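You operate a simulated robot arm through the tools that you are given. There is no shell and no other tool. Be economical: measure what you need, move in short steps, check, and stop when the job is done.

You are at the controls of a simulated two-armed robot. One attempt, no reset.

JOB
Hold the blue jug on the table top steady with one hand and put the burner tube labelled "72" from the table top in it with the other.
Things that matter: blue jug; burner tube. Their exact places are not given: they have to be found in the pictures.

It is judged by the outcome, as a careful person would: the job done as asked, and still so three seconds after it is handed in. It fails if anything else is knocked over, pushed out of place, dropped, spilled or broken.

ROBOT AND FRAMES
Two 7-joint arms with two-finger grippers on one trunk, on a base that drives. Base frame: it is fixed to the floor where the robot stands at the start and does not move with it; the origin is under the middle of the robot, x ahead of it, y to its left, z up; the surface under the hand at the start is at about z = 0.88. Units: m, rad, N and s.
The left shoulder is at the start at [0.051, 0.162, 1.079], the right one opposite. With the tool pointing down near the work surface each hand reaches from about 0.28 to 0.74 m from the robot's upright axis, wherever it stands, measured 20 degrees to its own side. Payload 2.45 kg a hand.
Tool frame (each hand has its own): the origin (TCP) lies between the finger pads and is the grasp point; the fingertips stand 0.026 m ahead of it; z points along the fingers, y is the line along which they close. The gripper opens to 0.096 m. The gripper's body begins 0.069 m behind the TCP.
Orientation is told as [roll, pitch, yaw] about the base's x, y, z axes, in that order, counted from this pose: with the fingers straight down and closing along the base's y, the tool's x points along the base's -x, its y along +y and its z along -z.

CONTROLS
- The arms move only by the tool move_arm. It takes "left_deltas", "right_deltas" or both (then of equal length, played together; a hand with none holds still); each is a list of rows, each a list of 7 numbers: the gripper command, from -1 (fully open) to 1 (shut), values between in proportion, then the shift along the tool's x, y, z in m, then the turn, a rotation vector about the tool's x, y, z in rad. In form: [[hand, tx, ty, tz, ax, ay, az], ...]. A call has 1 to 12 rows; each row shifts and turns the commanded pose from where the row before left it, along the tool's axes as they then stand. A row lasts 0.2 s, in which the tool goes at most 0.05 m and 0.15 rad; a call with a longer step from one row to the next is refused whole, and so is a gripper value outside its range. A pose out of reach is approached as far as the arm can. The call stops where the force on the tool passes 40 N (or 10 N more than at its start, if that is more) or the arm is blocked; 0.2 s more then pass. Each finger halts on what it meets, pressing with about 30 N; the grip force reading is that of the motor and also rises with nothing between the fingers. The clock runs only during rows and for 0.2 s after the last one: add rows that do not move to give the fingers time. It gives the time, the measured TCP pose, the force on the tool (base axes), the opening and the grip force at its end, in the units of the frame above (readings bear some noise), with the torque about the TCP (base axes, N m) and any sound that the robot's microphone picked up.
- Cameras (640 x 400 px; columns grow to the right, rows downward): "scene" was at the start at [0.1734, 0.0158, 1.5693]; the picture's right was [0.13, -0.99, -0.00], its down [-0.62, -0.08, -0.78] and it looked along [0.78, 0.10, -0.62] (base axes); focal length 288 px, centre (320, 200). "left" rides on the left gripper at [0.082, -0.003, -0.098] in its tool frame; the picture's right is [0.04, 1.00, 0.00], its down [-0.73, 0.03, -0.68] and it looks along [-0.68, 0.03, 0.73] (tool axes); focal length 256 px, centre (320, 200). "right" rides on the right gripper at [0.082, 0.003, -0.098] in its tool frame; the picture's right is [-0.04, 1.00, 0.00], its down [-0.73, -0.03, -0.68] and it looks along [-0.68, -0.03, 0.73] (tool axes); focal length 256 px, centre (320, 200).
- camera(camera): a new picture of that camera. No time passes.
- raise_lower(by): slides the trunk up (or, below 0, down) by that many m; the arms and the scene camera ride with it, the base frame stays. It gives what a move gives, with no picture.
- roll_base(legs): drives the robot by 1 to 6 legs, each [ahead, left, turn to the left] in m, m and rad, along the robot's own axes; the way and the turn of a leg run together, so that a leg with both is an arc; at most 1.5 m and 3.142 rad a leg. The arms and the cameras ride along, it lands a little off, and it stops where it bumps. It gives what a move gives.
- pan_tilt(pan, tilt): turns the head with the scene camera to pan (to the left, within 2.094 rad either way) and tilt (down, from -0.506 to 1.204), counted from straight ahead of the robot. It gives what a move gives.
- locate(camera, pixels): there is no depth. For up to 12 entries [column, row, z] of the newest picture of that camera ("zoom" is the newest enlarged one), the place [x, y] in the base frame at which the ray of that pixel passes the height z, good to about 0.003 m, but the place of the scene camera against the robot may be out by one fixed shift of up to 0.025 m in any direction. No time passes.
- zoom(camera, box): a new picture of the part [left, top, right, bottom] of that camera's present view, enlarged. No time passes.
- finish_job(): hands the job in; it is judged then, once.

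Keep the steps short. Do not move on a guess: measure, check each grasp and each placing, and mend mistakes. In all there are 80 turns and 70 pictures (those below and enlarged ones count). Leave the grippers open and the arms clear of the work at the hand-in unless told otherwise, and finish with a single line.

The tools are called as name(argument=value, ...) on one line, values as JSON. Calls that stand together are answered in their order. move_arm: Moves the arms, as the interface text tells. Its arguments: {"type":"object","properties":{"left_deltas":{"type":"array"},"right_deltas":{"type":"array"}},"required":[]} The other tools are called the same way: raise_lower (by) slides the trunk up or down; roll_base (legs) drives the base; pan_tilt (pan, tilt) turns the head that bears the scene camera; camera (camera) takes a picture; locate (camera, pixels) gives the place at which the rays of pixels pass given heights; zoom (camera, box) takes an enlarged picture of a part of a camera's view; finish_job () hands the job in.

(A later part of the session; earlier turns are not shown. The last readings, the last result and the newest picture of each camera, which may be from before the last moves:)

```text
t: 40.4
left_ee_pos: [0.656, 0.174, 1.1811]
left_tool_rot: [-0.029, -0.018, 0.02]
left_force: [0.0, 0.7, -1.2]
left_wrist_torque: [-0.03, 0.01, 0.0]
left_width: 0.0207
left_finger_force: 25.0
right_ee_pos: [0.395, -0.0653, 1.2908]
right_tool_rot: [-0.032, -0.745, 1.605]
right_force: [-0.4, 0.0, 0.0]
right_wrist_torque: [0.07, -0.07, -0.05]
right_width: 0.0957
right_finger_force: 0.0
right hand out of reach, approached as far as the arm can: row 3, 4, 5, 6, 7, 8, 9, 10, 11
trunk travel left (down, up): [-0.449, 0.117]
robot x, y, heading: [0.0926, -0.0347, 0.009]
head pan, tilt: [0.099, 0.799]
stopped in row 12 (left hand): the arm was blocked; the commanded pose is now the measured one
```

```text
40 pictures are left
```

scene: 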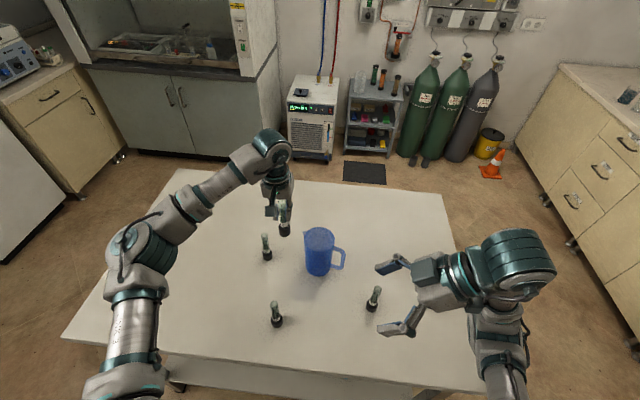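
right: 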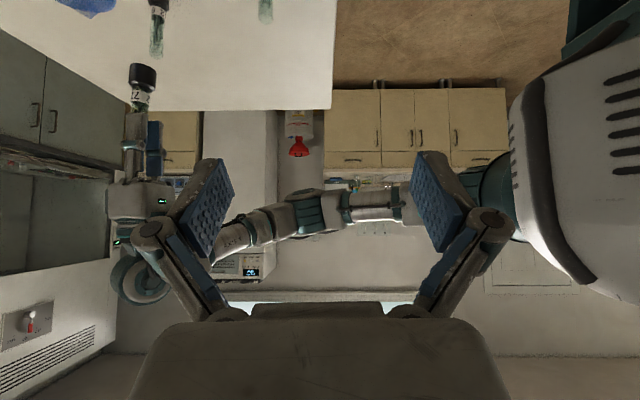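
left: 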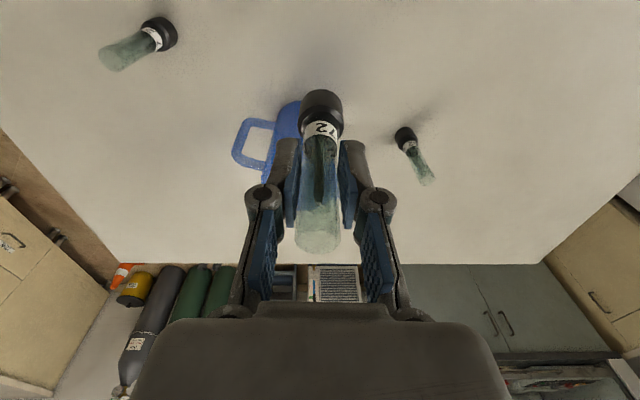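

The right hand cannot go forward with yaw 90°. I turn it back to yaw ≈ 50° (approach from front right), which is more natural for the arm.

move_arm(right_deltas=[[-1, 0, 0, 0, 0.1, 0, 0.1], [-1, 0, 0, 0, 0.1, 0, 0.1], [-1, 0, 0, 0, 0.1, 0, 0.1], [-1, 0, 0, 0, 0.1, 0, 0.1], [-1, 0, 0, 0, 0.1, 0, 0.1], [-1, 0, 0, 0, 0, 0, 0], [-1, 0, 0, 0, 0, 0, 0]])

move_arm(right_deltas=[[-1, 0, 0, 0, 0, 0, 0], [-1, 0, 0, 0, 0, 0, 0], [-1, 0, 0, 0, 0, 0, 0], [-1, 0, 0, 0, 0, 0, 0]])

```text
t: 42.0
left_ee_pos: [0.6553, 0.1666, 1.1841]
left_tool_rot: [-0.021, -0.021, 0.022]
left_force: [0.0, 0.7, -0.5]
left_wrist_torque: [-0.07, 0.01, 0.02]
left_width: 0.0207
left_finger_force: 24.9
right_ee_pos: [0.4072, -0.0709, 1.3016]
right_tool_rot: [-0.056, -0.773, 0.918]
right_force: [-1.0, 0.1, -0.3]
right_wrist_torque: [-0.05, -0.04, 0.0]
right_width: 0.0961
right_finger_force: 0.0
right hand out of reach, approached as far as the arm can: row 4, 5
trunk travel left (down, up): [-0.449, 0.117]
robot x, y, heading: [0.0858, -0.0298, 0.006]
head pan, tilt: [0.099, 0.799]
```

```text
t: 43.2
left_ee_pos: [0.6526, 0.1975, 1.1814]
left_tool_rot: [-0.042, -0.023, 0.027]
left_force: [0.4, 0.8, -0.5]
left_wrist_torque: [-0.11, 0.02, 0.02]
left_width: 0.0206
left_finger_force: 24.7
right_ee_pos: [0.4005, -0.0375, 1.3037]
right_tool_rot: [-0.08, -0.762, 0.937]
right_force: [-2.0, -0.2, 0.1]
right_wrist_torque: [-0.03, -0.1, -0.04]
right_width: 0.096
right_finger_force: 0.0
trunk travel left (down, up): [-0.449, 0.117]
robot x, y, heading: [0.0899, -0.0241, 0.009]
head pan, tilt: [0.099, 0.799]
stopped in row 4 (right hand): the arm was blocked; the commanded pose is now the measured one
```

The robot's y reading creeps left. I wait again and look, to see whether it keeps drifting.

move_arm(right_deltas=[[-1, 0, 0, 0, 0, 0, 0], [-1, 0, 0, 0, 0, 0, 0], [-1, 0, 0, 0, 0, 0, 0], [-1, 0, 0, 0, 0, 0, 0], [-1, 0, 0, 0, 0, 0, 0], [-1, 0, 0, 0, 0, 0, 0], [-1, 0, 0, 0, 0, 0, 0], [-1, 0, 0, 0, 0, 0, 0]])

camera(camera="scene")

camera(camera="right")

```text
t: 45.2
left_ee_pos: [0.6479, 0.1736, 1.1884]
left_tool_rot: [-0.02, -0.026, 0.026]
left_force: [0.6, 0.4, -0.4]
left_wrist_torque: [0.02, 0.04, 0.01]
left_width: 0.0208
left_finger_force: 25.4
right_ee_pos: [0.3981, -0.0666, 1.3042]
right_tool_rot: [-0.065, -0.781, 0.928]
right_force: [0.3, -0.5, 0.1]
right_wrist_torque: [0.04, 0.0, -0.04]
right_width: 0.0958
right_finger_force: 0.1
trunk travel left (down, up): [-0.449, 0.117]
robot x, y, heading: [0.0886, -0.0242, 0.008]
head pan, tilt: [0.099, 0.799]
stopped in row 8 (right hand): the arm was blocked; the commanded pose is now the measured one
```

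```text
39 pictures are left
```

scene: 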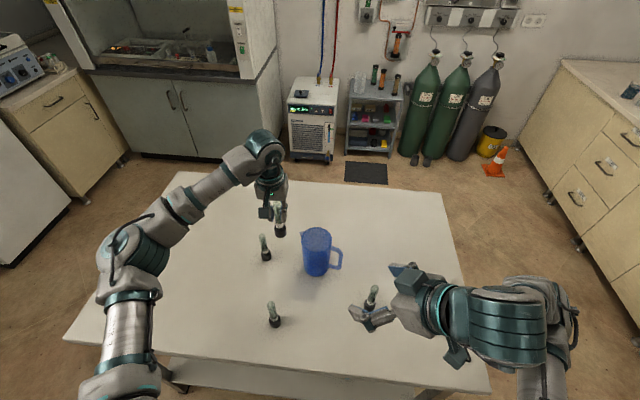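

```text
38 pictures are left
```

right: 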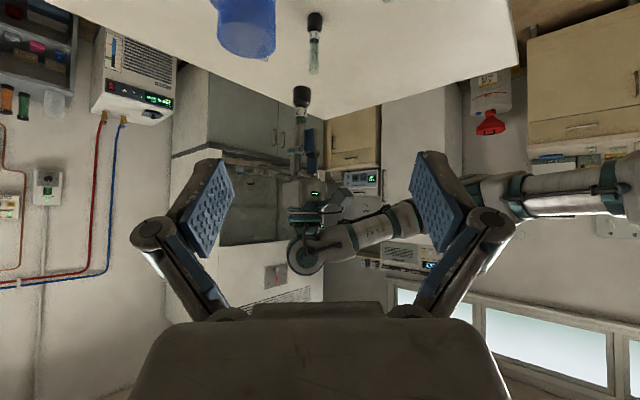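

The sway persists but both hands share it. With this approach the camera would come close to tube 27, so instead I'll take the handle from straight above. I untilt the right hand.

move_arm(right_deltas=[[-1, 0, 0, 0, 0, 0.13, 0], [-1, 0, 0, 0, 0, 0.13, 0], [-1, 0, 0, 0, 0, 0.13, 0], [-1, 0, 0, 0, 0, 0.13, 0], [-1, 0, 0, 0, 0, 0.13, 0], [-1, 0, 0, 0, 0, 0.13, 0], [-1, 0, 0, 0, 0, 0, 0]])

```text
t: 47.0
left_ee_pos: [0.6438, 0.1997, 1.1875]
left_tool_rot: [-0.028, -0.029, 0.035]
left_force: [-0.6, 0.5, -1.2]
left_wrist_torque: [-0.02, 0.01, 0.03]
left_width: 0.0206
left_finger_force: 25.1
right_ee_pos: [0.3922, -0.0395, 1.3044]
right_tool_rot: [-0.056, 0.004, 0.887]
right_force: [0.4, 0.2, -0.1]
right_wrist_torque: [0.02, -0.04, -0.01]
right_width: 0.096
right_finger_force: 0.1
trunk travel left (down, up): [-0.449, 0.117]
robot x, y, heading: [0.0908, -0.0103, 0.013]
head pan, tilt: [0.099, 0.799]
stopped in row 7 (right hand): the arm was blocked; the commanded pose is now the measured one
```

The hand is vertical, yaw 51°. I move it slowly forward and down to about (0.60, -0.06, 1.15).

move_arm(right_deltas=[[-1, -0.01, -0.015, 0.012, 0, 0, 0], [-1, -0.01, -0.015, 0.012, 0, 0, 0], [-1, -0.01, -0.015, 0.012, 0, 0, 0], [-1, -0.01, -0.015, 0.012, 0, 0, 0], [-1, -0.01, -0.015, 0.012, 0, 0, 0], [-1, -0.01, -0.015, 0.012, 0, 0, 0], [-1, -0.01, -0.015, 0.012, 0, 0, 0], [-1, -0.01, -0.015, 0.012, 0, 0, 0], [-1, -0.01, -0.015, 0.012, 0, 0, 0], [-1, -0.01, -0.015, 0.012, 0, 0, 0], [-1, -0.01, -0.015, 0.012, 0, 0, 0], [-1, 0, 0, 0, 0, 0, 0]])

camera(camera="right")

camera(camera="left")

```text
t: 49.8
left_ee_pos: [0.6399, 0.2117, 1.1888]
left_tool_rot: [-0.031, -0.033, 0.041]
left_force: [-0.6, 1.5, -1.2]
left_wrist_torque: [-0.03, -0.01, -0.02]
left_width: 0.0206
left_finger_force: 25.0
right_ee_pos: [0.5886, -0.052, 1.1859]
right_tool_rot: [-0.062, 0.004, 0.892]
right_force: [-0.5, 0.7, -0.2]
right_wrist_torque: [0.0, -0.08, 0.02]
right_width: 0.0959
right_finger_force: 0.1
trunk travel left (down, up): [-0.449, 0.117]
robot x, y, heading: [0.0865, -0.0057, 0.006]
head pan, tilt: [0.099, 0.799]
stopped in row 12 (right hand): the arm was blocked; the commanded pose is now the measured one
```

```text
37 pictures are left
```

right: 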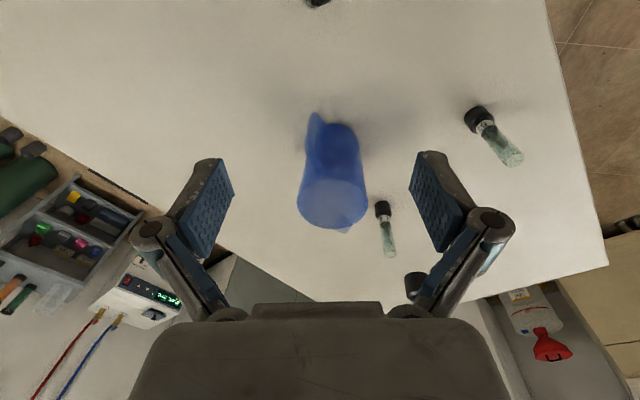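

```text
36 pictures are left
```

left: 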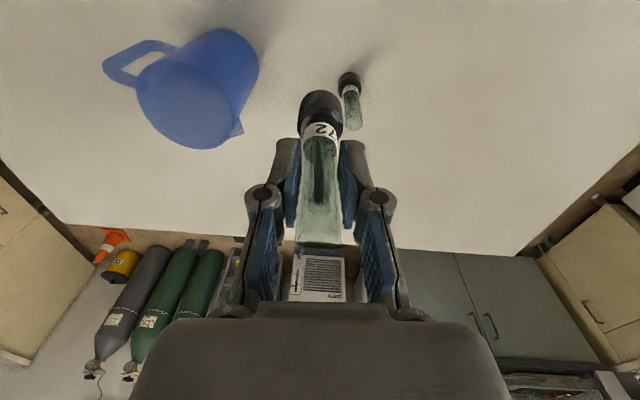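

Good views of jug and handle. I zoom to measure the rim and handle.

zoom(camera="left", box=[90, 15, 290, 155])

zoom(camera="right", box=[260, 95, 420, 265])

```text
2.86 times, centred on (190, 85) of left
```

zoom: 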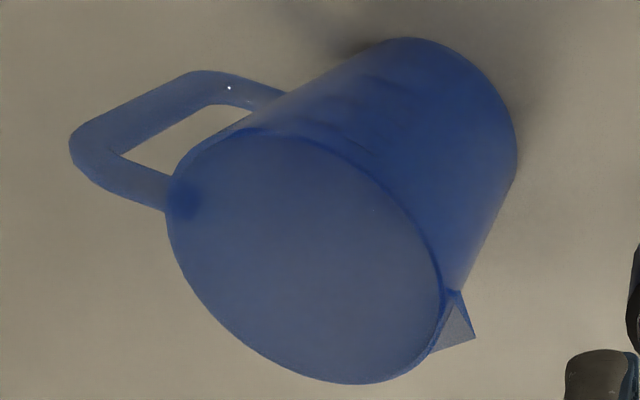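

```text
2.35 times, centred on (340, 180) of right
```

zoom: 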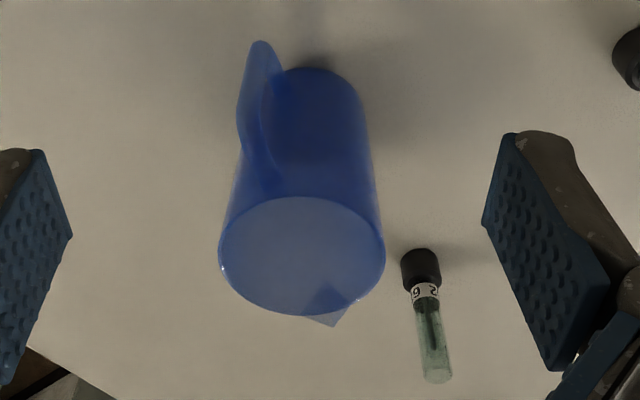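

locate(camera="left", pixels=[[185.1, 105.3, 1.03], [185.1, 105.3, 1.06], [103.2, 67.5, 1.0], [103.2, 67.5, 1.03], [120, 77, 1.0], [120, 77, 1.03], [224, 30, 0.885]])

locate(camera="right", pixels=[[332.4, 203.4, 1.03], [332.4, 203.4, 1.06], [310, 140, 1.0], [310, 140, 0.95], [315, 112, 0.9], [315, 170, 1.0]])

```text
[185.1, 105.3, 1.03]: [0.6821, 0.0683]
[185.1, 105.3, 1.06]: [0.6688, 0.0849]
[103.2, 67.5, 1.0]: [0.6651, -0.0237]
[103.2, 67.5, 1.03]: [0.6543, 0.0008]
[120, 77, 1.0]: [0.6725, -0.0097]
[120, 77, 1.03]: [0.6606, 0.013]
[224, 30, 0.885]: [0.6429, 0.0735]
```

```text
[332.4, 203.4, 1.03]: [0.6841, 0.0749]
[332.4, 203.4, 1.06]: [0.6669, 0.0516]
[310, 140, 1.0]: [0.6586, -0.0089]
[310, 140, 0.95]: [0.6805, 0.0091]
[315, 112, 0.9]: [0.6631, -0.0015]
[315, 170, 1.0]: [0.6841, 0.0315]
```

Rim centre is (0.684, 0.071) at z ≈ 1.027. The handle points toward about 256°, its bar near (0.664, -0.006). I bring the right hand above it: +0.076 x, +0.047 y, yaw to ≈ 76°, z ≈ 1.10.

move_arm(right_deltas=[[-1, -0.014, -0.005, 0.012, 0, 0, 0], [-1, -0.014, -0.005, 0.012, 0, 0, 0], [-1, -0.014, -0.005, 0.012, 0, 0, 0], [-1, -0.014, -0.005, 0.012, 0, 0, 0], [-1, -0.014, -0.005, 0.012, 0, 0, 0], [-1, -0.014, -0.005, 0.012, 0, 0, 0], [-1, 0, 0, 0, -0.005, -0.006, -0.107], [-1, 0, 0, 0, -0.005, -0.006, -0.107], [-1, 0, 0, 0, -0.005, -0.006, -0.107], [-1, 0, 0, 0, -0.005, -0.006, -0.107], [-1, 0, 0, 0, 0, 0, 0]])

camera(camera="right")

camera(camera="scene")

```text
t: 52.2
left_ee_pos: [0.641, 0.1908, 1.1917]
left_tool_rot: [-0.015, -0.031, 0.038]
left_force: [0.2, -1.1, -1.4]
left_wrist_torque: [0.01, -0.01, -0.03]
left_width: 0.0208
left_finger_force: 24.9
right_ee_pos: [0.6556, -0.0353, 1.1279]
right_tool_rot: [-0.049, -0.007, 0.889]
right_force: [0.4, -1.0, -0.7]
right_wrist_torque: [0.0, 0.02, -0.02]
right_width: 0.0961
right_finger_force: 0.0
right hand out of reach, approached as far as the arm can: row 6, 7, 8, 9, 10
trunk travel left (down, up): [-0.449, 0.117]
robot x, y, heading: [0.0862, -0.0035, 0.007]
head pan, tilt: [0.099, 0.799]
```

```text
33 pictures are left
```

right: 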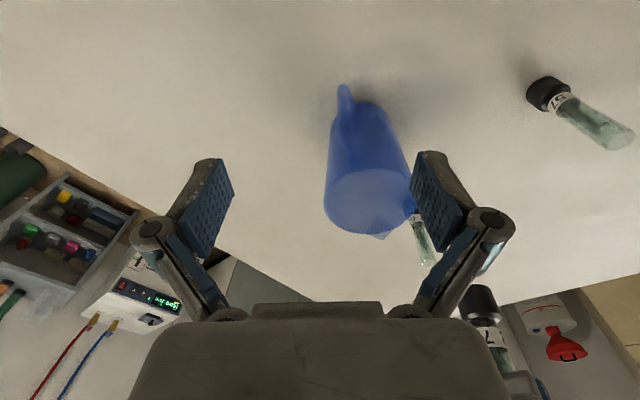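

```text
32 pictures are left
```

scene: 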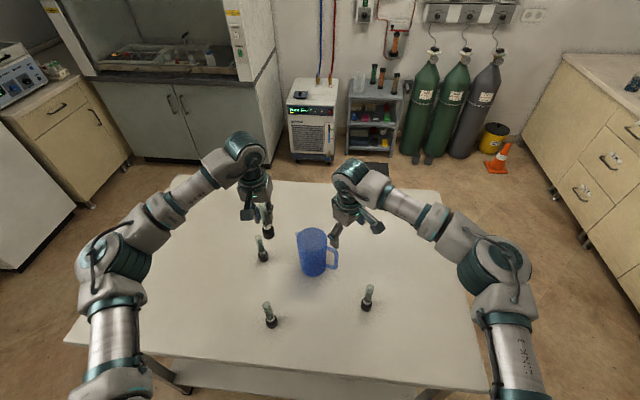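

The right hand's yaw stops at 51° here, but the handle wants about 75°. I turn the whole robot 0.38 rad left, after backing 0.04 m, and shift 0.1 m right; both hands are above everything (tube bottom ≈ 1.09, tips ≈ 1.10).

roll_base(legs=[[-0.04, 0, 0], [0, 0, 0.19], [0, 0, 0.19], [0, -0.1, 0]])

move_arm(right_deltas=[[-1, 0, 0, 0, 0, 0, 0], [-1, 0, 0, 0, 0, 0, 0], [-1, 0, 0, 0, 0, 0, 0], [-1, 0, 0, 0, 0, 0, 0], [-1, 0, 0, 0, 0, 0, 0]])

camera(camera="right")

camera(camera="scene")

```text
t: 55.3
left_ee_pos: [0.4989, 0.3486, 1.1853]
left_tool_rot: [-0.066, -0.038, 0.419]
left_force: [-0.6, 2.0, -1.5]
left_wrist_torque: [-0.22, 0.01, 0.0]
left_width: 0.0207
left_finger_force: 25.1
right_ee_pos: [0.5955, 0.1399, 1.1338]
right_tool_rot: [-0.088, 0.024, 1.268]
right_force: [-3.2, 2.4, 0.2]
right_wrist_torque: [-0.2, -0.24, 0.03]
right_width: 0.0958
right_finger_force: 0.0
trunk travel left (down, up): [-0.449, 0.117]
robot x, y, heading: [0.0853, -0.0915, 0.381]
head pan, tilt: [0.099, 0.799]
```

```text
t: 56.7
left_ee_pos: [0.5287, 0.2612, 1.2037]
left_tool_rot: [0.014, -0.043, 0.408]
left_force: [1.3, -2.7, -1.2]
left_wrist_torque: [0.16, 0.05, -0.02]
left_width: 0.0204
left_finger_force: 24.9
right_ee_pos: [0.6253, 0.0585, 1.1341]
right_tool_rot: [-0.039, -0.035, 1.26]
right_force: [2.6, -2.1, -0.2]
right_wrist_torque: [0.15, 0.16, 0.03]
right_width: 0.0961
right_finger_force: 0.0
trunk travel left (down, up): [-0.449, 0.117]
robot x, y, heading: [0.0882, -0.0866, 0.376]
head pan, tilt: [0.099, 0.799]
stopped in row 5 (right hand): the arm was blocked; the commanded pose is now the measured one
```

```text
31 pictures are left
```

right: 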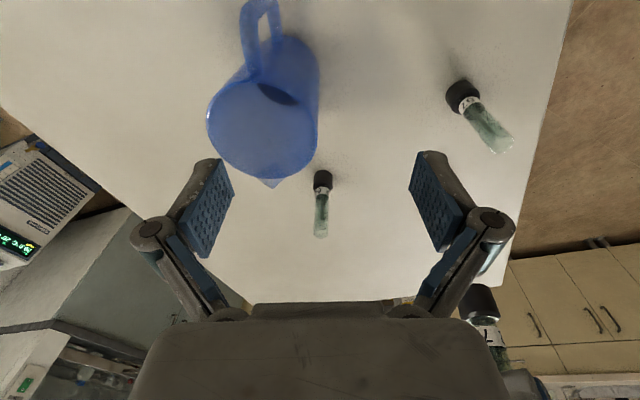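

```text
30 pictures are left
```

scene: 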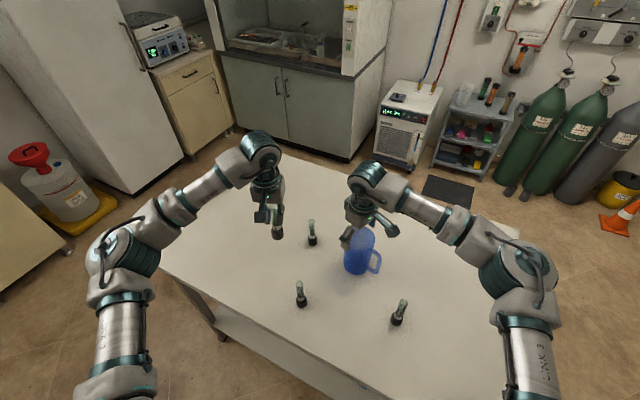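

All is intact and the right yaw is now 72°, as wanted. The drive excited a sway; I wait for it to die down.

move_arm(left_deltas=[[1, 0, 0, 0, 0, 0, 0], [1, 0, 0, 0, 0, 0, 0], [1, 0, 0, 0, 0, 0, 0], [1, 0, 0, 0, 0, 0, 0], [1, 0, 0, 0, 0, 0, 0], [1, 0, 0, 0, 0, 0, 0], [1, 0, 0, 0, 0, 0, 0], [1, 0, 0, 0, 0, 0, 0], [1, 0, 0, 0, 0, 0, 0], [1, 0, 0, 0, 0, 0, 0], [1, 0, 0, 0, 0, 0, 0], [1, 0, 0, 0, 0, 0, 0]])

move_arm(left_deltas=[[1, 0, 0, 0, 0, 0, 0], [1, 0, 0, 0, 0, 0, 0], [1, 0, 0, 0, 0, 0, 0], [1, 0, 0, 0, 0, 0, 0], [1, 0, 0, 0, 0, 0, 0], [1, 0, 0, 0, 0, 0, 0], [1, 0, 0, 0, 0, 0, 0], [1, 0, 0, 0, 0, 0, 0], [1, 0, 0, 0, 0, 0, 0], [1, 0, 0, 0, 0, 0, 0], [1, 0, 0, 0, 0, 0, 0]])

move_arm(left_deltas=[[1, 0, 0, 0, 0, 0, 0], [1, 0, 0, 0, 0, 0, 0]])

move_arm(left_deltas=[[1, 0, 0, 0, 0, 0, 0], [1, 0, 0, 0, 0, 0, 0]])

```text
t: 59.5
left_ee_pos: [0.5218, 0.2638, 1.2072]
left_tool_rot: [0.018, -0.047, 0.409]
left_force: [0.6, -1.1, -0.3]
left_wrist_torque: [0.15, 0.03, 0.03]
left_width: 0.0208
left_finger_force: 25.0
right_ee_pos: [0.6141, 0.0614, 1.1366]
right_tool_rot: [-0.042, -0.04, 1.262]
right_force: [0.4, -1.1, 0.1]
right_wrist_torque: [0.1, 0.12, -0.01]
right_width: 0.0963
right_finger_force: 0.1
trunk travel left (down, up): [-0.449, 0.117]
robot x, y, heading: [0.0795, -0.0781, 0.374]
head pan, tilt: [0.099, 0.799]
stopped in row 12 (left hand): the arm was blocked; the commanded pose is now the measured one
```

```text
t: 62.1
left_ee_pos: [0.4858, 0.3454, 1.1958]
left_tool_rot: [-0.04, -0.047, 0.424]
left_force: [-0.6, 1.5, -1.5]
left_wrist_torque: [-0.16, -0.01, 0.01]
left_width: 0.0205
left_finger_force: 24.8
right_ee_pos: [0.5796, 0.1393, 1.1412]
right_tool_rot: [-0.083, -0.001, 1.274]
right_force: [-1.7, 2.0, 0.3]
right_wrist_torque: [-0.11, -0.2, 0.0]
right_width: 0.0956
right_finger_force: 0.1
trunk travel left (down, up): [-0.449, 0.117]
robot x, y, heading: [0.0709, -0.0681, 0.375]
head pan, tilt: [0.099, 0.799]
stopped in row 11 (left hand): the arm was blocked; the commanded pose is now the measured one
```

```text
t: 62.7
left_ee_pos: [0.5034, 0.3018, 1.2039]
left_tool_rot: [-0.006, -0.047, 0.418]
left_force: [-0.2, -0.9, -0.8]
left_wrist_torque: [0.03, 0.01, -0.02]
left_width: 0.0206
left_finger_force: 24.7
right_ee_pos: [0.5958, 0.0976, 1.1407]
right_tool_rot: [-0.061, -0.027, 1.267]
right_force: [-0.2, -0.6, -0.2]
right_wrist_torque: [0.04, 0.13, 0.01]
right_width: 0.0958
right_finger_force: 0.0
trunk travel left (down, up): [-0.449, 0.117]
robot x, y, heading: [0.0758, -0.0666, 0.376]
head pan, tilt: [0.099, 0.799]
```

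```text
t: 63.5
left_ee_pos: [0.5183, 0.2502, 1.2138]
left_tool_rot: [0.031, -0.055, 0.406]
left_force: [0.0, -3.4, -1.0]
left_wrist_torque: [0.22, 0.06, 0.0]
left_width: 0.0209
left_finger_force: 24.8
right_ee_pos: [0.6119, 0.0482, 1.1424]
right_tool_rot: [-0.041, -0.055, 1.262]
right_force: [1.6, -0.9, -0.4]
right_wrist_torque: [0.17, 0.1, 0.03]
right_width: 0.0962
right_finger_force: 0.0
trunk travel left (down, up): [-0.449, 0.117]
robot x, y, heading: [0.0821, -0.0828, 0.37]
head pan, tilt: [0.099, 0.799]
stopped in row 2 (left hand): the arm was blocked; the commanded pose is now the measured one
```

The sway does not decay with the trunk high. I'll bring the trunk down 0.2 m while keeping the hands up. First raise both hands by the arms.

move_arm(left_deltas=[[1, 0, 0, -0.013, 0, 0, 0], [1, 0, 0, -0.013, 0, 0, 0], [1, 0, 0, -0.013, 0, 0, 0], [1, 0, 0, -0.013, 0, 0, 0], [1, 0, 0, -0.013, 0, 0, 0], [1, 0, 0, -0.013, 0, 0, 0], [1, 0, 0, -0.013, 0, 0, 0], [1, 0, 0, -0.013, 0, 0, 0], [1, 0, 0, -0.013, 0, 0, 0], [1, 0, 0, -0.013, 0, 0, 0], [1, 0, 0, -0.013, 0, 0, 0]], right_deltas=[[-1, 0.008, 0, -0.013, 0, 0, 0], [-1, 0.008, 0, -0.013, 0, 0, 0], [-1, 0.008, 0, -0.013, 0, 0, 0], [-1, 0.008, 0, -0.013, 0, 0, 0], [-1, 0.008, 0, -0.013, 0, 0, 0], [-1, 0.008, 0, -0.013, 0, 0, 0], [-1, 0.008, 0, -0.013, 0, 0, 0], [-1, 0.008, 0, -0.013, 0, 0, 0], [-1, 0.008, 0, -0.013, 0, 0, 0], [-1, 0, 0, -0.013, 0, 0, 0], [-1, 0, 0, -0.013, 0, 0, 0]])

```text
t: 66.1
left_ee_pos: [0.502, 0.2559, 1.3557]
left_tool_rot: [0.025, -0.057, 0.414]
left_force: [-0.4, -1.0, -1.5]
left_wrist_torque: [0.08, 0.02, 0.02]
left_width: 0.0205
left_finger_force: 24.9
right_ee_pos: [0.5718, -0.0109, 1.2842]
right_tool_rot: [-0.049, -0.056, 1.266]
right_force: [0.8, -1.2, -0.2]
right_wrist_torque: [0.08, 0.08, -0.03]
right_width: 0.096
right_finger_force: 0.1
trunk travel left (down, up): [-0.449, 0.117]
robot x, y, heading: [0.0755, -0.0764, 0.373]
head pan, tilt: [0.099, 0.799]
stopped in row 11 (left hand): the arm was blocked; the commanded pose is now the measured one
```

Now the trunk goes down 0.2 m (tube bottom then ≈ 1.055, right tips ≈ 1.058: above the tubes and rim).

raise_lower(by=-0.2)

move_arm(left_deltas=[[1, 0, 0, 0, 0, 0, 0], [1, 0, 0, 0, 0, 0, 0], [1, 0, 0, 0, 0, 0, 0], [1, 0, 0, 0, 0, 0, 0], [1, 0, 0, 0, 0, 0, 0], [1, 0, 0, 0, 0, 0, 0], [1, 0, 0, 0, 0, 0, 0], [1, 0, 0, 0, 0, 0, 0], [1, 0, 0, 0, 0, 0, 0]])

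move_arm(left_deltas=[[1, 0, 0, 0, 0, 0, 0], [1, 0, 0, 0, 0, 0, 0]])

move_arm(left_deltas=[[1, 0, 0, 0, 0, 0, 0], [1, 0, 0, 0, 0, 0, 0]])

```text
t: 68.3
left_ee_pos: [0.4979, 0.2681, 1.1552]
left_tool_rot: [0.015, -0.055, 0.415]
left_force: [-1.4, -0.7, -1.0]
left_wrist_torque: [0.03, 0.03, 0.03]
left_width: 0.0207
left_finger_force: 25.1
right_ee_pos: [0.5652, -0.0011, 1.0858]
right_tool_rot: [-0.054, -0.048, 1.269]
right_force: [-0.2, -0.8, -0.1]
right_wrist_torque: [0.02, 0.05, -0.01]
right_width: 0.096
right_finger_force: 0.0
trunk travel left (down, up): [-0.249, 0.317]
robot x, y, heading: [0.0773, -0.0735, 0.378]
head pan, tilt: [0.099, 0.799]
```

```text
t: 70.5
left_ee_pos: [0.4892, 0.2791, 1.1567]
left_tool_rot: [0.015, -0.06, 0.42]
left_force: [0.4, -0.1, -0.4]
left_wrist_torque: [0.04, 0.03, 0.02]
left_width: 0.0207
left_finger_force: 25.1
right_ee_pos: [0.5582, 0.0089, 1.087]
right_tool_rot: [-0.057, -0.048, 1.276]
right_force: [0.8, 0.0, 0.1]
right_wrist_torque: [0.07, 0.01, 0.01]
right_width: 0.096
right_finger_force: 0.0
trunk travel left (down, up): [-0.249, 0.317]
robot x, y, heading: [0.0733, -0.061, 0.375]
head pan, tilt: [0.099, 0.799]
stopped in row 9 (left hand): the arm was blocked; the commanded pose is now the measured one
```

```text
t: 71.3
left_ee_pos: [0.4763, 0.3008, 1.1571]
left_tool_rot: [0.0, -0.062, 0.428]
left_force: [0.1, 1.0, -0.8]
left_wrist_torque: [0.02, 0.05, -0.01]
left_width: 0.0207
left_finger_force: 25.1
right_ee_pos: [0.5452, 0.0294, 1.0912]
right_tool_rot: [-0.069, -0.043, 1.282]
right_force: [-0.4, -0.6, 0.4]
right_wrist_torque: [0.01, -0.04, -0.02]
right_width: 0.0959
right_finger_force: 0.0
trunk travel left (down, up): [-0.249, 0.317]
robot x, y, heading: [0.0665, -0.0606, 0.379]
head pan, tilt: [0.099, 0.799]
stopped in row 2 (left hand): the arm was blocked; the commanded pose is now the measured one
```

```text
t: 71.9
left_ee_pos: [0.4717, 0.3158, 1.1549]
left_tool_rot: [-0.009, -0.061, 0.433]
left_force: [0.8, 1.6, -0.5]
left_wrist_torque: [-0.1, 0.0, 0.03]
left_width: 0.0206
left_finger_force: 25.4
right_ee_pos: [0.5409, 0.043, 1.0911]
right_tool_rot: [-0.074, -0.035, 1.285]
right_force: [-0.4, 0.6, 0.0]
right_wrist_torque: [-0.05, -0.09, -0.01]
right_width: 0.0959
right_finger_force: 0.1
trunk travel left (down, up): [-0.249, 0.317]
robot x, y, heading: [0.0658, -0.0502, 0.378]
head pan, tilt: [0.099, 0.799]
```

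The base creeps slowly to its left (≈2.5 mm/s) because of the lean. I correct by 0.07 m right, and raise the trunk 0.1 m for reach at height; then I'll work quickly.

raise_lower(by=0.1)

roll_base(legs=[[0, -0.07, 0]])

move_arm(left_deltas=[[1, 0, 0, 0, 0, 0, 0], [1, 0, 0, 0, 0, 0, 0], [1, 0, 0, 0, 0, 0, 0]])

```text
t: 73.2
left_ee_pos: [0.4881, 0.2752, 1.2594]
left_tool_rot: [0.021, -0.062, 0.425]
left_force: [0.5, -1.1, -0.6]
left_wrist_torque: [0.08, -0.02, 0.04]
left_width: 0.0209
left_finger_force: 25.6
right_ee_pos: [0.5564, 0.0046, 1.1876]
right_tool_rot: [-0.056, -0.054, 1.275]
right_force: [1.2, -0.8, -1.2]
right_wrist_torque: [0.04, 0.07, -0.01]
right_width: 0.0959
right_finger_force: 0.0
trunk travel left (down, up): [-0.349, 0.217]
robot x, y, heading: [0.0717, -0.0559, 0.379]
head pan, tilt: [0.099, 0.799]
```

```text
t: 74.2
left_ee_pos: [0.4991, 0.2444, 1.2567]
left_tool_rot: [-0.006, -0.061, 0.432]
left_force: [1.1, 1.2, 0.0]
left_wrist_torque: [-0.09, 0.01, 0.04]
left_width: 0.0208
left_finger_force: 25.0
right_ee_pos: [0.5664, -0.0275, 1.1908]
right_tool_rot: [-0.075, -0.04, 1.281]
right_force: [-1.3, 1.0, 0.6]
right_wrist_torque: [-0.06, -0.02, 0.0]
right_width: 0.0961
right_finger_force: 0.1
trunk travel left (down, up): [-0.349, 0.217]
robot x, y, heading: [0.0949, -0.117, 0.375]
head pan, tilt: [0.099, 0.799]
```

```text
t: 75.0
left_ee_pos: [0.4974, 0.2389, 1.2591]
left_tool_rot: [-0.002, -0.063, 0.43]
left_force: [-0.2, 0.4, -0.3]
left_wrist_torque: [0.01, 0.01, 0.0]
left_width: 0.0206
left_finger_force: 25.2
right_ee_pos: [0.5651, -0.0341, 1.1924]
right_tool_rot: [-0.074, -0.045, 1.283]
right_force: [0.2, 0.3, 0.5]
right_wrist_torque: [-0.01, -0.01, 0.01]
right_width: 0.0959
right_finger_force: 0.2
trunk travel left (down, up): [-0.349, 0.217]
robot x, y, heading: [0.0961, -0.1142, 0.373]
head pan, tilt: [0.099, 0.799]
```

Calm now. The two hands side by side would be too close if both vertical, so I tilt the right one 30° away from the jug while the left carries the tube over the jug centre.

move_arm(left_deltas=[[1, -0.01, -0.023, 0.005, -0.002, 0.005, 0], [1, -0.01, -0.023, 0.005, -0.002, 0.005, 0], [1, -0.01, -0.023, 0.005, -0.002, 0.005, 0], [1, -0.01, -0.023, 0.005, -0.002, 0.005, 0], [1, -0.01, -0.023, 0.005, -0.002, 0.005, 0], [1, -0.01, -0.023, 0.005, -0.002, 0.005, 0], [1, -0.01, -0.023, 0.005, -0.002, 0.005, 0], [1, -0.01, -0.023, 0.005, -0.002, 0.005, 0], [1, -0.01, -0.023, 0.005, -0.002, 0.005, 0], [1, -0.01, -0.023, 0.005, -0.002, 0.005, 0], [1, 0, 0, 0, 0, 0, 0]], right_deltas=[[-1, 0, 0, 0, -0.006, -0.058, 0], [-1, 0, 0, 0, -0.006, -0.058, 0], [-1, 0, 0, 0, -0.006, -0.058, 0], [-1, 0, 0, 0, -0.006, -0.058, 0], [-1, 0, 0, 0, -0.006, -0.058, 0], [-1, 0, 0, 0, -0.006, -0.058, 0], [-1, 0, 0, 0, -0.006, -0.058, 0], [-1, 0, 0, 0, -0.006, -0.058, 0], [-1, 0, 0, 0, -0.006, -0.058, 0], [-1, 0, 0, 0, -0.006, -0.058, 0], [-1, 0, 0, 0, 0, 0, 0]])

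camera(camera="right")

camera(camera="left")

```text
t: 77.4
left_ee_pos: [0.6632, 0.0725, 1.2079]
left_tool_rot: [0.022, -0.017, 0.427]
left_force: [0.3, -0.8, -1.2]
left_wrist_torque: [0.04, 0.01, 0.01]
left_width: 0.0207
left_finger_force: 24.8
left hand out of reach, approached as far as the arm can: row 9, 10
right_ee_pos: [0.5681, -0.0418, 1.1922]
right_tool_rot: [-0.017, -0.628, 1.307]
right_force: [0.0, 0.1, -0.3]
right_wrist_torque: [0.06, 0.04, 0.01]
right_width: 0.0959
right_finger_force: 0.1
trunk travel left (down, up): [-0.349, 0.217]
robot x, y, heading: [0.0973, -0.114, 0.376]
head pan, tilt: [0.099, 0.799]
```

```text
29 pictures are left
```

right: 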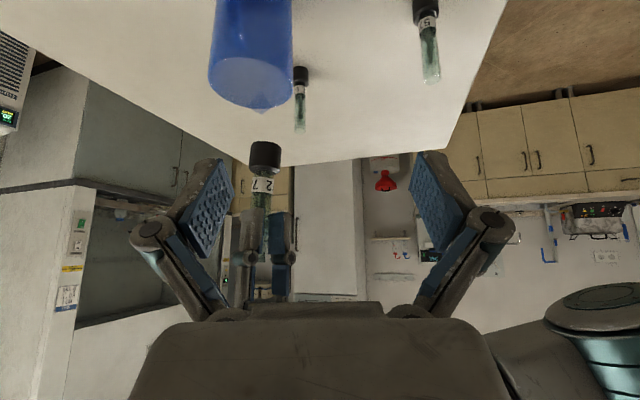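

```text
28 pictures are left
```

left: 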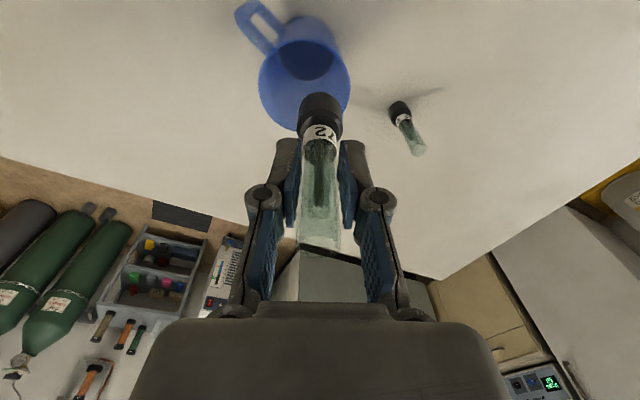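

The jug is hollow and the tube hangs just before its centre. The right hand now goes to a pre-grasp point 0.09 m back from the handle; the left adds +0.02 x and a little down.

move_arm(left_deltas=[[1, 0, 0, 0.006, 0, 0, 0], [1, 0, 0, 0.006, 0, 0, 0], [1, 0, 0, 0.006, 0, 0, 0], [1, -0.003, -0.001, 0.006, 0, 0, 0], [1, -0.003, -0.001, 0.002, 0, 0, 0], [1, -0.003, -0.001, 0.002, 0, 0, 0], [1, -0.003, -0.001, 0.002, 0, 0, 0], [1, -0.003, -0.001, 0, 0, 0, 0], [1, -0.003, -0.001, 0, 0, 0, 0], [1, 0, 0, 0, 0, 0, 0], [1, 0, 0, 0, 0, 0, 0]], right_deltas=[[-1, 0.0089, -0.0082, 0.0126, 0, 0, 0], [-1, 0.0089, -0.0082, 0.0126, 0, 0, 0], [-1, 0.0089, -0.0082, 0.0126, 0, 0, 0], [-1, 0.0089, -0.0082, 0.0126, 0, 0, 0], [-1, 0.0089, -0.0082, 0.0126, 0, 0, 0], [-1, 0.0089, -0.0082, 0.0126, 0, 0, 0], [-1, 0.0089, -0.0082, 0.0126, 0, 0, 0], [-1, 0.0089, -0.0082, 0.0126, 0, 0, 0], [-1, 0.0089, -0.0082, 0.0126, 0, 0, 0], [-1, 0.0089, -0.0082, 0.0126, 0, 0, 0], [-1, 0, 0, 0, 0, 0, 0]])

camera(camera="right")

camera(camera="scene")

```text
t: 79.8
left_ee_pos: [0.6717, 0.0847, 1.1792]
left_tool_rot: [0.017, -0.013, 0.431]
left_force: [-0.4, 0.6, -0.8]
left_wrist_torque: [0.0, 0.0, -0.01]
left_width: 0.0207
left_finger_force: 25.2
left hand out of reach, approached as far as the arm can: row 7, 9
right_ee_pos: [0.6306, -0.0492, 1.0733]
right_tool_rot: [-0.024, -0.623, 1.31]
right_force: [-0.3, -0.5, -0.1]
right_wrist_torque: [-0.01, 0.04, 0.01]
right_width: 0.0959
right_finger_force: 0.0
right hand out of reach, approached as far as the arm can: row 9, 10
trunk travel left (down, up): [-0.349, 0.217]
robot x, y, heading: [0.0952, -0.1189, 0.378]
head pan, tilt: [0.099, 0.799]
```

```text
27 pictures are left
```

right: 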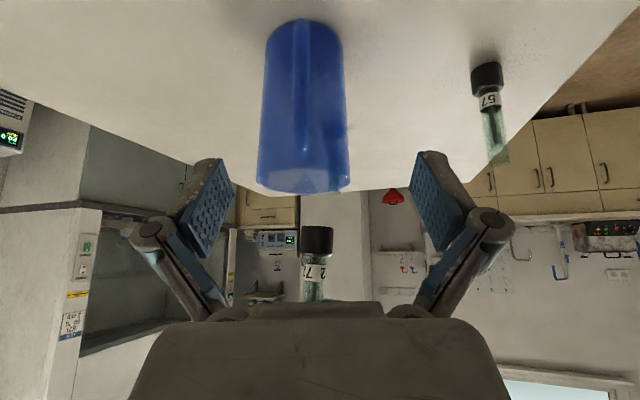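

```text
26 pictures are left
```

scene: 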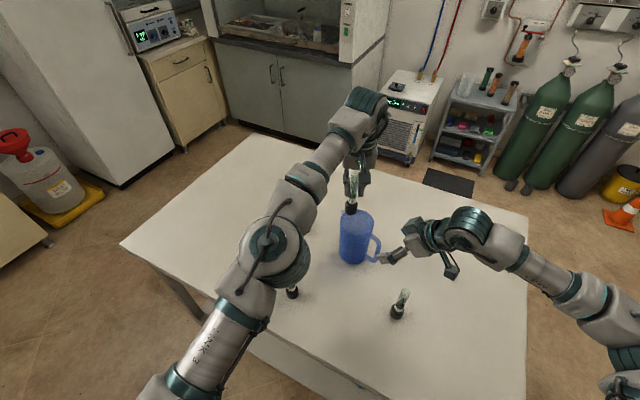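

The handle shows edge-on at column ≈ 301, so the yaw fits. I measure it in a zoom.

zoom(camera="right", box=[230, 0, 380, 200])

locate(camera="right", pixels=[[301, 60, 0.95], [301, 90, 0.98], [301, 40, 0.92], [303, 170, 1.027], [303, 190, 1.027], [303, 163, 1.027], [259, 178, 1.027], [348, 178, 1.027]])

```text
2.00 times, centred on (305, 100) of right
```

zoom: 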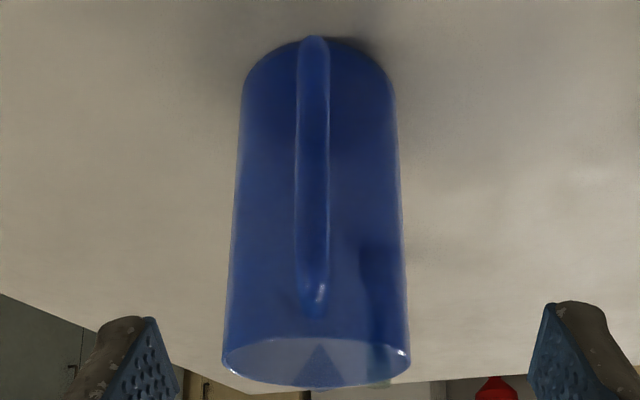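

```text
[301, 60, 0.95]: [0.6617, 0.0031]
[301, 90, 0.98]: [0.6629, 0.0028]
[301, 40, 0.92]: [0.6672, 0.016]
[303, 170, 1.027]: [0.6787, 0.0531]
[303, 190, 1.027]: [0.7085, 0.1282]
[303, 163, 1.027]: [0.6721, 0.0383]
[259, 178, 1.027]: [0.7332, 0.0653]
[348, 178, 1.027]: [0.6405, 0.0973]
```

The bar stands at about (0.659, -0.005), z 0.91–1.01. I go on toward it: half the way first.

move_arm(right_deltas=[[-1, 0.003, -0.002, 0.008, 0, 0, 0], [-1, 0.003, -0.002, 0.008, 0, 0, 0], [-1, 0.003, -0.002, 0.008, 0, 0, 0], [-1, 0.003, -0.002, 0.008, 0, 0, 0], [-1, 0.003, -0.002, 0.008, 0, 0, 0], [-1, 0.003, -0.002, 0.008, 0, 0, 0], [-1, 0.003, -0.002, 0.008, 0, 0, 0], [-1, 0, 0, 0, 0, 0, 0]])

camera(camera="right")

```text
t: 81.6
left_ee_pos: [0.6729, 0.0833, 1.1787]
left_tool_rot: [0.018, -0.015, 0.43]
left_force: [-0.3, -0.4, -0.5]
left_wrist_torque: [0.02, 0.02, -0.01]
left_width: 0.0206
left_finger_force: 25.1
right_ee_pos: [0.6423, -0.0423, 1.03]
right_tool_rot: [-0.025, -0.626, 1.306]
right_force: [0.6, 0.7, -0.1]
right_wrist_torque: [0.0, 0.0, -0.02]
right_width: 0.0959
right_finger_force: 0.0
right hand out of reach, approached as far as the arm can: row 3, 5
trunk travel left (down, up): [-0.349, 0.217]
robot x, y, heading: [0.0912, -0.1122, 0.374]
head pan, tilt: [0.099, 0.799]
```

```text
24 pictures are left
```

right: 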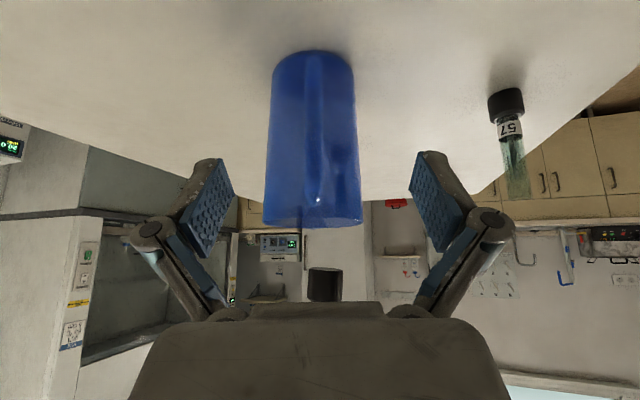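

Calm now. The handle (column ≈ 317) lies between the fingers; I go the rest of the way to z ≈ 0.965.

move_arm(right_deltas=[[-1, 0.001, -0.001, 0.008, 0, 0, 0], [-1, 0.001, -0.001, 0.008, 0, 0, 0], [-1, 0.001, -0.001, 0.008, 0, 0, 0], [-1, 0.001, -0.001, 0.008, 0, 0, 0], [-1, 0.001, -0.001, 0.008, 0, 0, 0], [-1, 0.001, -0.001, 0.008, 0, 0, 0], [-1, 0.001, -0.001, 0.008, 0, 0, 0], [-1, 0.001, 0, 0.008, 0, 0, 0], [-1, 0, 0, 0.008, 0, 0, 0], [-1, 0, 0, 0, 0, 0, 0]])

camera(camera="right")

camera(camera="left")

```text
t: 83.8
left_ee_pos: [0.6728, 0.0831, 1.1779]
left_tool_rot: [0.016, -0.013, 0.431]
left_force: [-0.3, -0.1, 0.4]
left_wrist_torque: [0.01, 0.01, 0.01]
left_width: 0.0205
left_finger_force: 25.3
right_ee_pos: [0.6574, -0.0142, 0.9741]
right_tool_rot: [-0.022, -0.624, 1.312]
right_force: [1.1, 0.3, -1.1]
right_wrist_torque: [-0.04, 0.0, -0.02]
right_width: 0.0957
right_finger_force: 0.2
right hand out of reach, approached as far as the arm can: row 1
trunk travel left (down, up): [-0.349, 0.217]
robot x, y, heading: [0.0974, -0.117, 0.377]
head pan, tilt: [0.099, 0.799]
```

```text
23 pictures are left
```

right: 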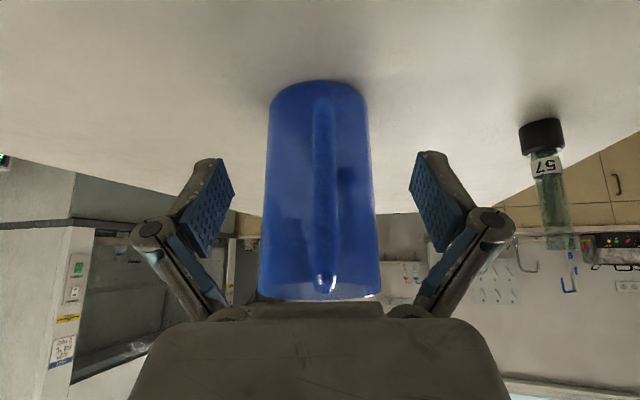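

```text
22 pictures are left
```

left: 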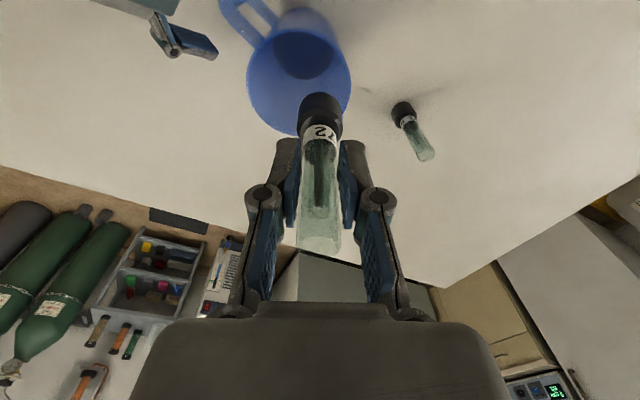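

The sway is gone. The handle is centred (column ≈ 325, the grasp point is at ≈ 320). I move 8 mm further in and narrow the fingers to about 0.035 m.

move_arm(right_deltas=[[-1, -0.0035, 0.001, 0.0025, 0, 0, 0], [-0.7, -0.0035, 0.001, 0.0025, 0, 0, 0], [-0.3, 0, 0, 0, 0, 0, 0], [0, 0, 0, 0, 0, 0, 0], [0.25, 0, 0, 0, 0, 0, 0]])

camera(camera="right")

```text
t: 85.0
left_ee_pos: [0.6744, 0.0837, 1.1787]
left_tool_rot: [0.018, -0.015, 0.431]
left_force: [-0.7, -0.3, -1.0]
left_wrist_torque: [0.03, 0.02, 0.01]
left_width: 0.0204
left_finger_force: 25.1
right_ee_pos: [0.6588, -0.0057, 0.9749]
right_tool_rot: [-0.022, -0.624, 1.308]
right_force: [-0.4, 0.1, -0.1]
right_wrist_torque: [0.03, 0.01, -0.02]
right_width: 0.0359
right_finger_force: 0.0
trunk travel left (down, up): [-0.349, 0.217]
robot x, y, heading: [0.098, -0.1155, 0.376]
head pan, tilt: [0.099, 0.799]
```

```text
21 pictures are left
```

right: 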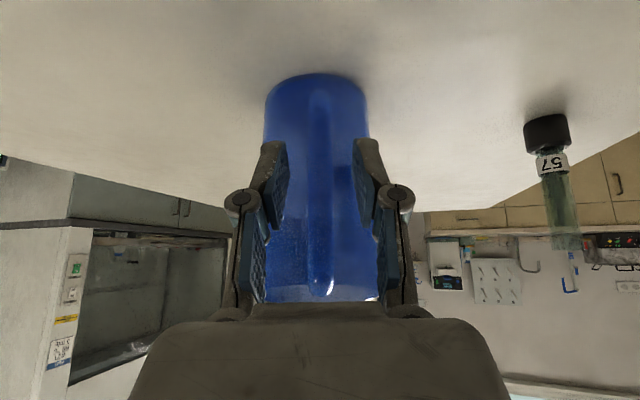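

The handle sits evenly between the pads. I close the right hand and meanwhile shift the left over the jug's centre (+0.01 x, -0.012 y).

move_arm(left_deltas=[[1, -0.001, -0.003, 0, 0, 0, 0], [1, -0.001, -0.003, 0, 0, 0, 0], [1, -0.001, -0.003, 0, 0, 0, 0], [1, -0.001, -0.003, 0, 0, 0, 0], [1, 0, -0.003, 0, 0, 0, 0], [1, 0, 0, 0, 0, 0, 0]], right_deltas=[[0.4, 0, 0, 0, 0, 0, 0], [0.55, 0, 0, 0, 0, 0, 0], [0.7, 0, 0, 0, 0, 0, 0], [0.85, 0, 0, 0, 0, 0, 0], [1, 0, 0, 0, 0, 0, 0], [1, 0, 0, 0, 0, 0, 0]])

camera(camera="right")

camera(camera="left")

camera(camera="scene")

```text
t: 86.4
left_ee_pos: [0.6725, 0.0703, 1.1783]
left_tool_rot: [0.017, -0.014, 0.43]
left_force: [0.0, -0.4, -0.5]
left_wrist_torque: [0.01, 0.01, 0.05]
left_width: 0.0206
left_finger_force: 25.0
left hand out of reach, approached as far as the arm can: row 2, 4
right_ee_pos: [0.6594, -0.005, 0.9737]
right_tool_rot: [-0.021, -0.626, 1.311]
right_force: [0.4, -0.8, 1.7]
right_wrist_torque: [0.06, 0.04, 0.02]
right_width: 0.0111
right_finger_force: 29.8
trunk travel left (down, up): [-0.349, 0.217]
robot x, y, heading: [0.0941, -0.1149, 0.376]
head pan, tilt: [0.099, 0.799]
```

```text
20 pictures are left
```

right: 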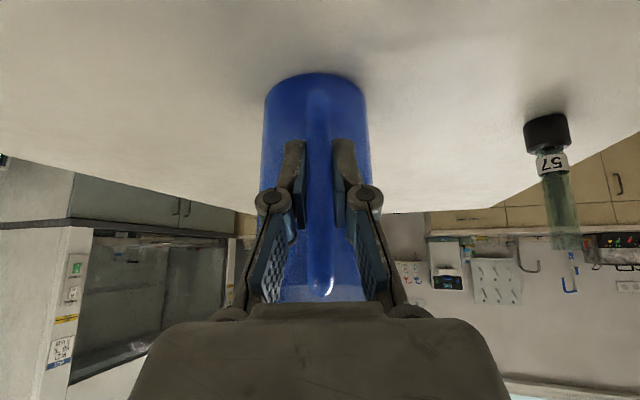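

```text
19 pictures are left
```

left: 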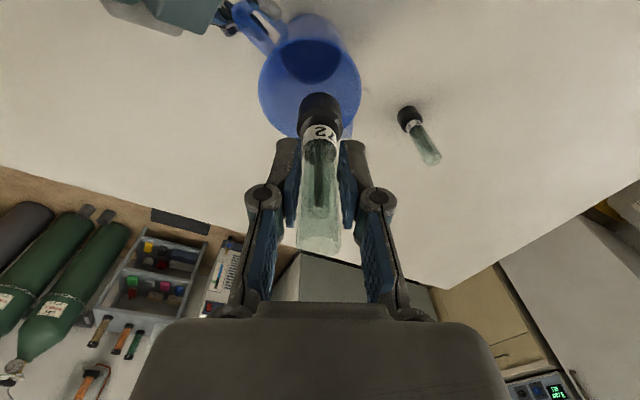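

```text
18 pictures are left
```

scene: 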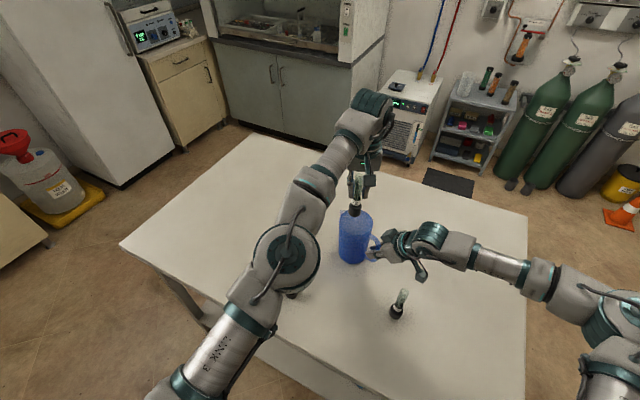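

The handle is firmly held (0.011 m, 30 N) and the jug did not move. I check the rim position against the tube in the left picture.

zoom(camera="left", box=[220, 0, 420, 150])

locate(camera="left", pixels=[[258, 88, 1.027], [361, 88, 1.027], [300, 139, 1.027], [310, 45, 1.027], [320, 100, 1.09]])

```text
2.67 times, centred on (320, 75) of left
```

zoom: 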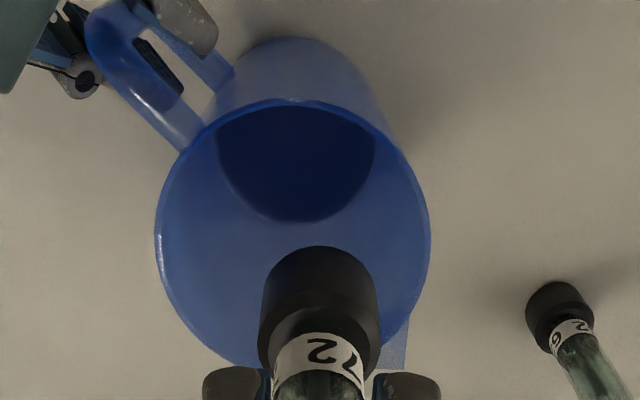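

```text
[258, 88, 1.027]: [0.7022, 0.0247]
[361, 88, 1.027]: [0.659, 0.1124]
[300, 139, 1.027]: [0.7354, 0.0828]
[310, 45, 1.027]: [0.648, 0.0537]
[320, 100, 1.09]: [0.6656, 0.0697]
```

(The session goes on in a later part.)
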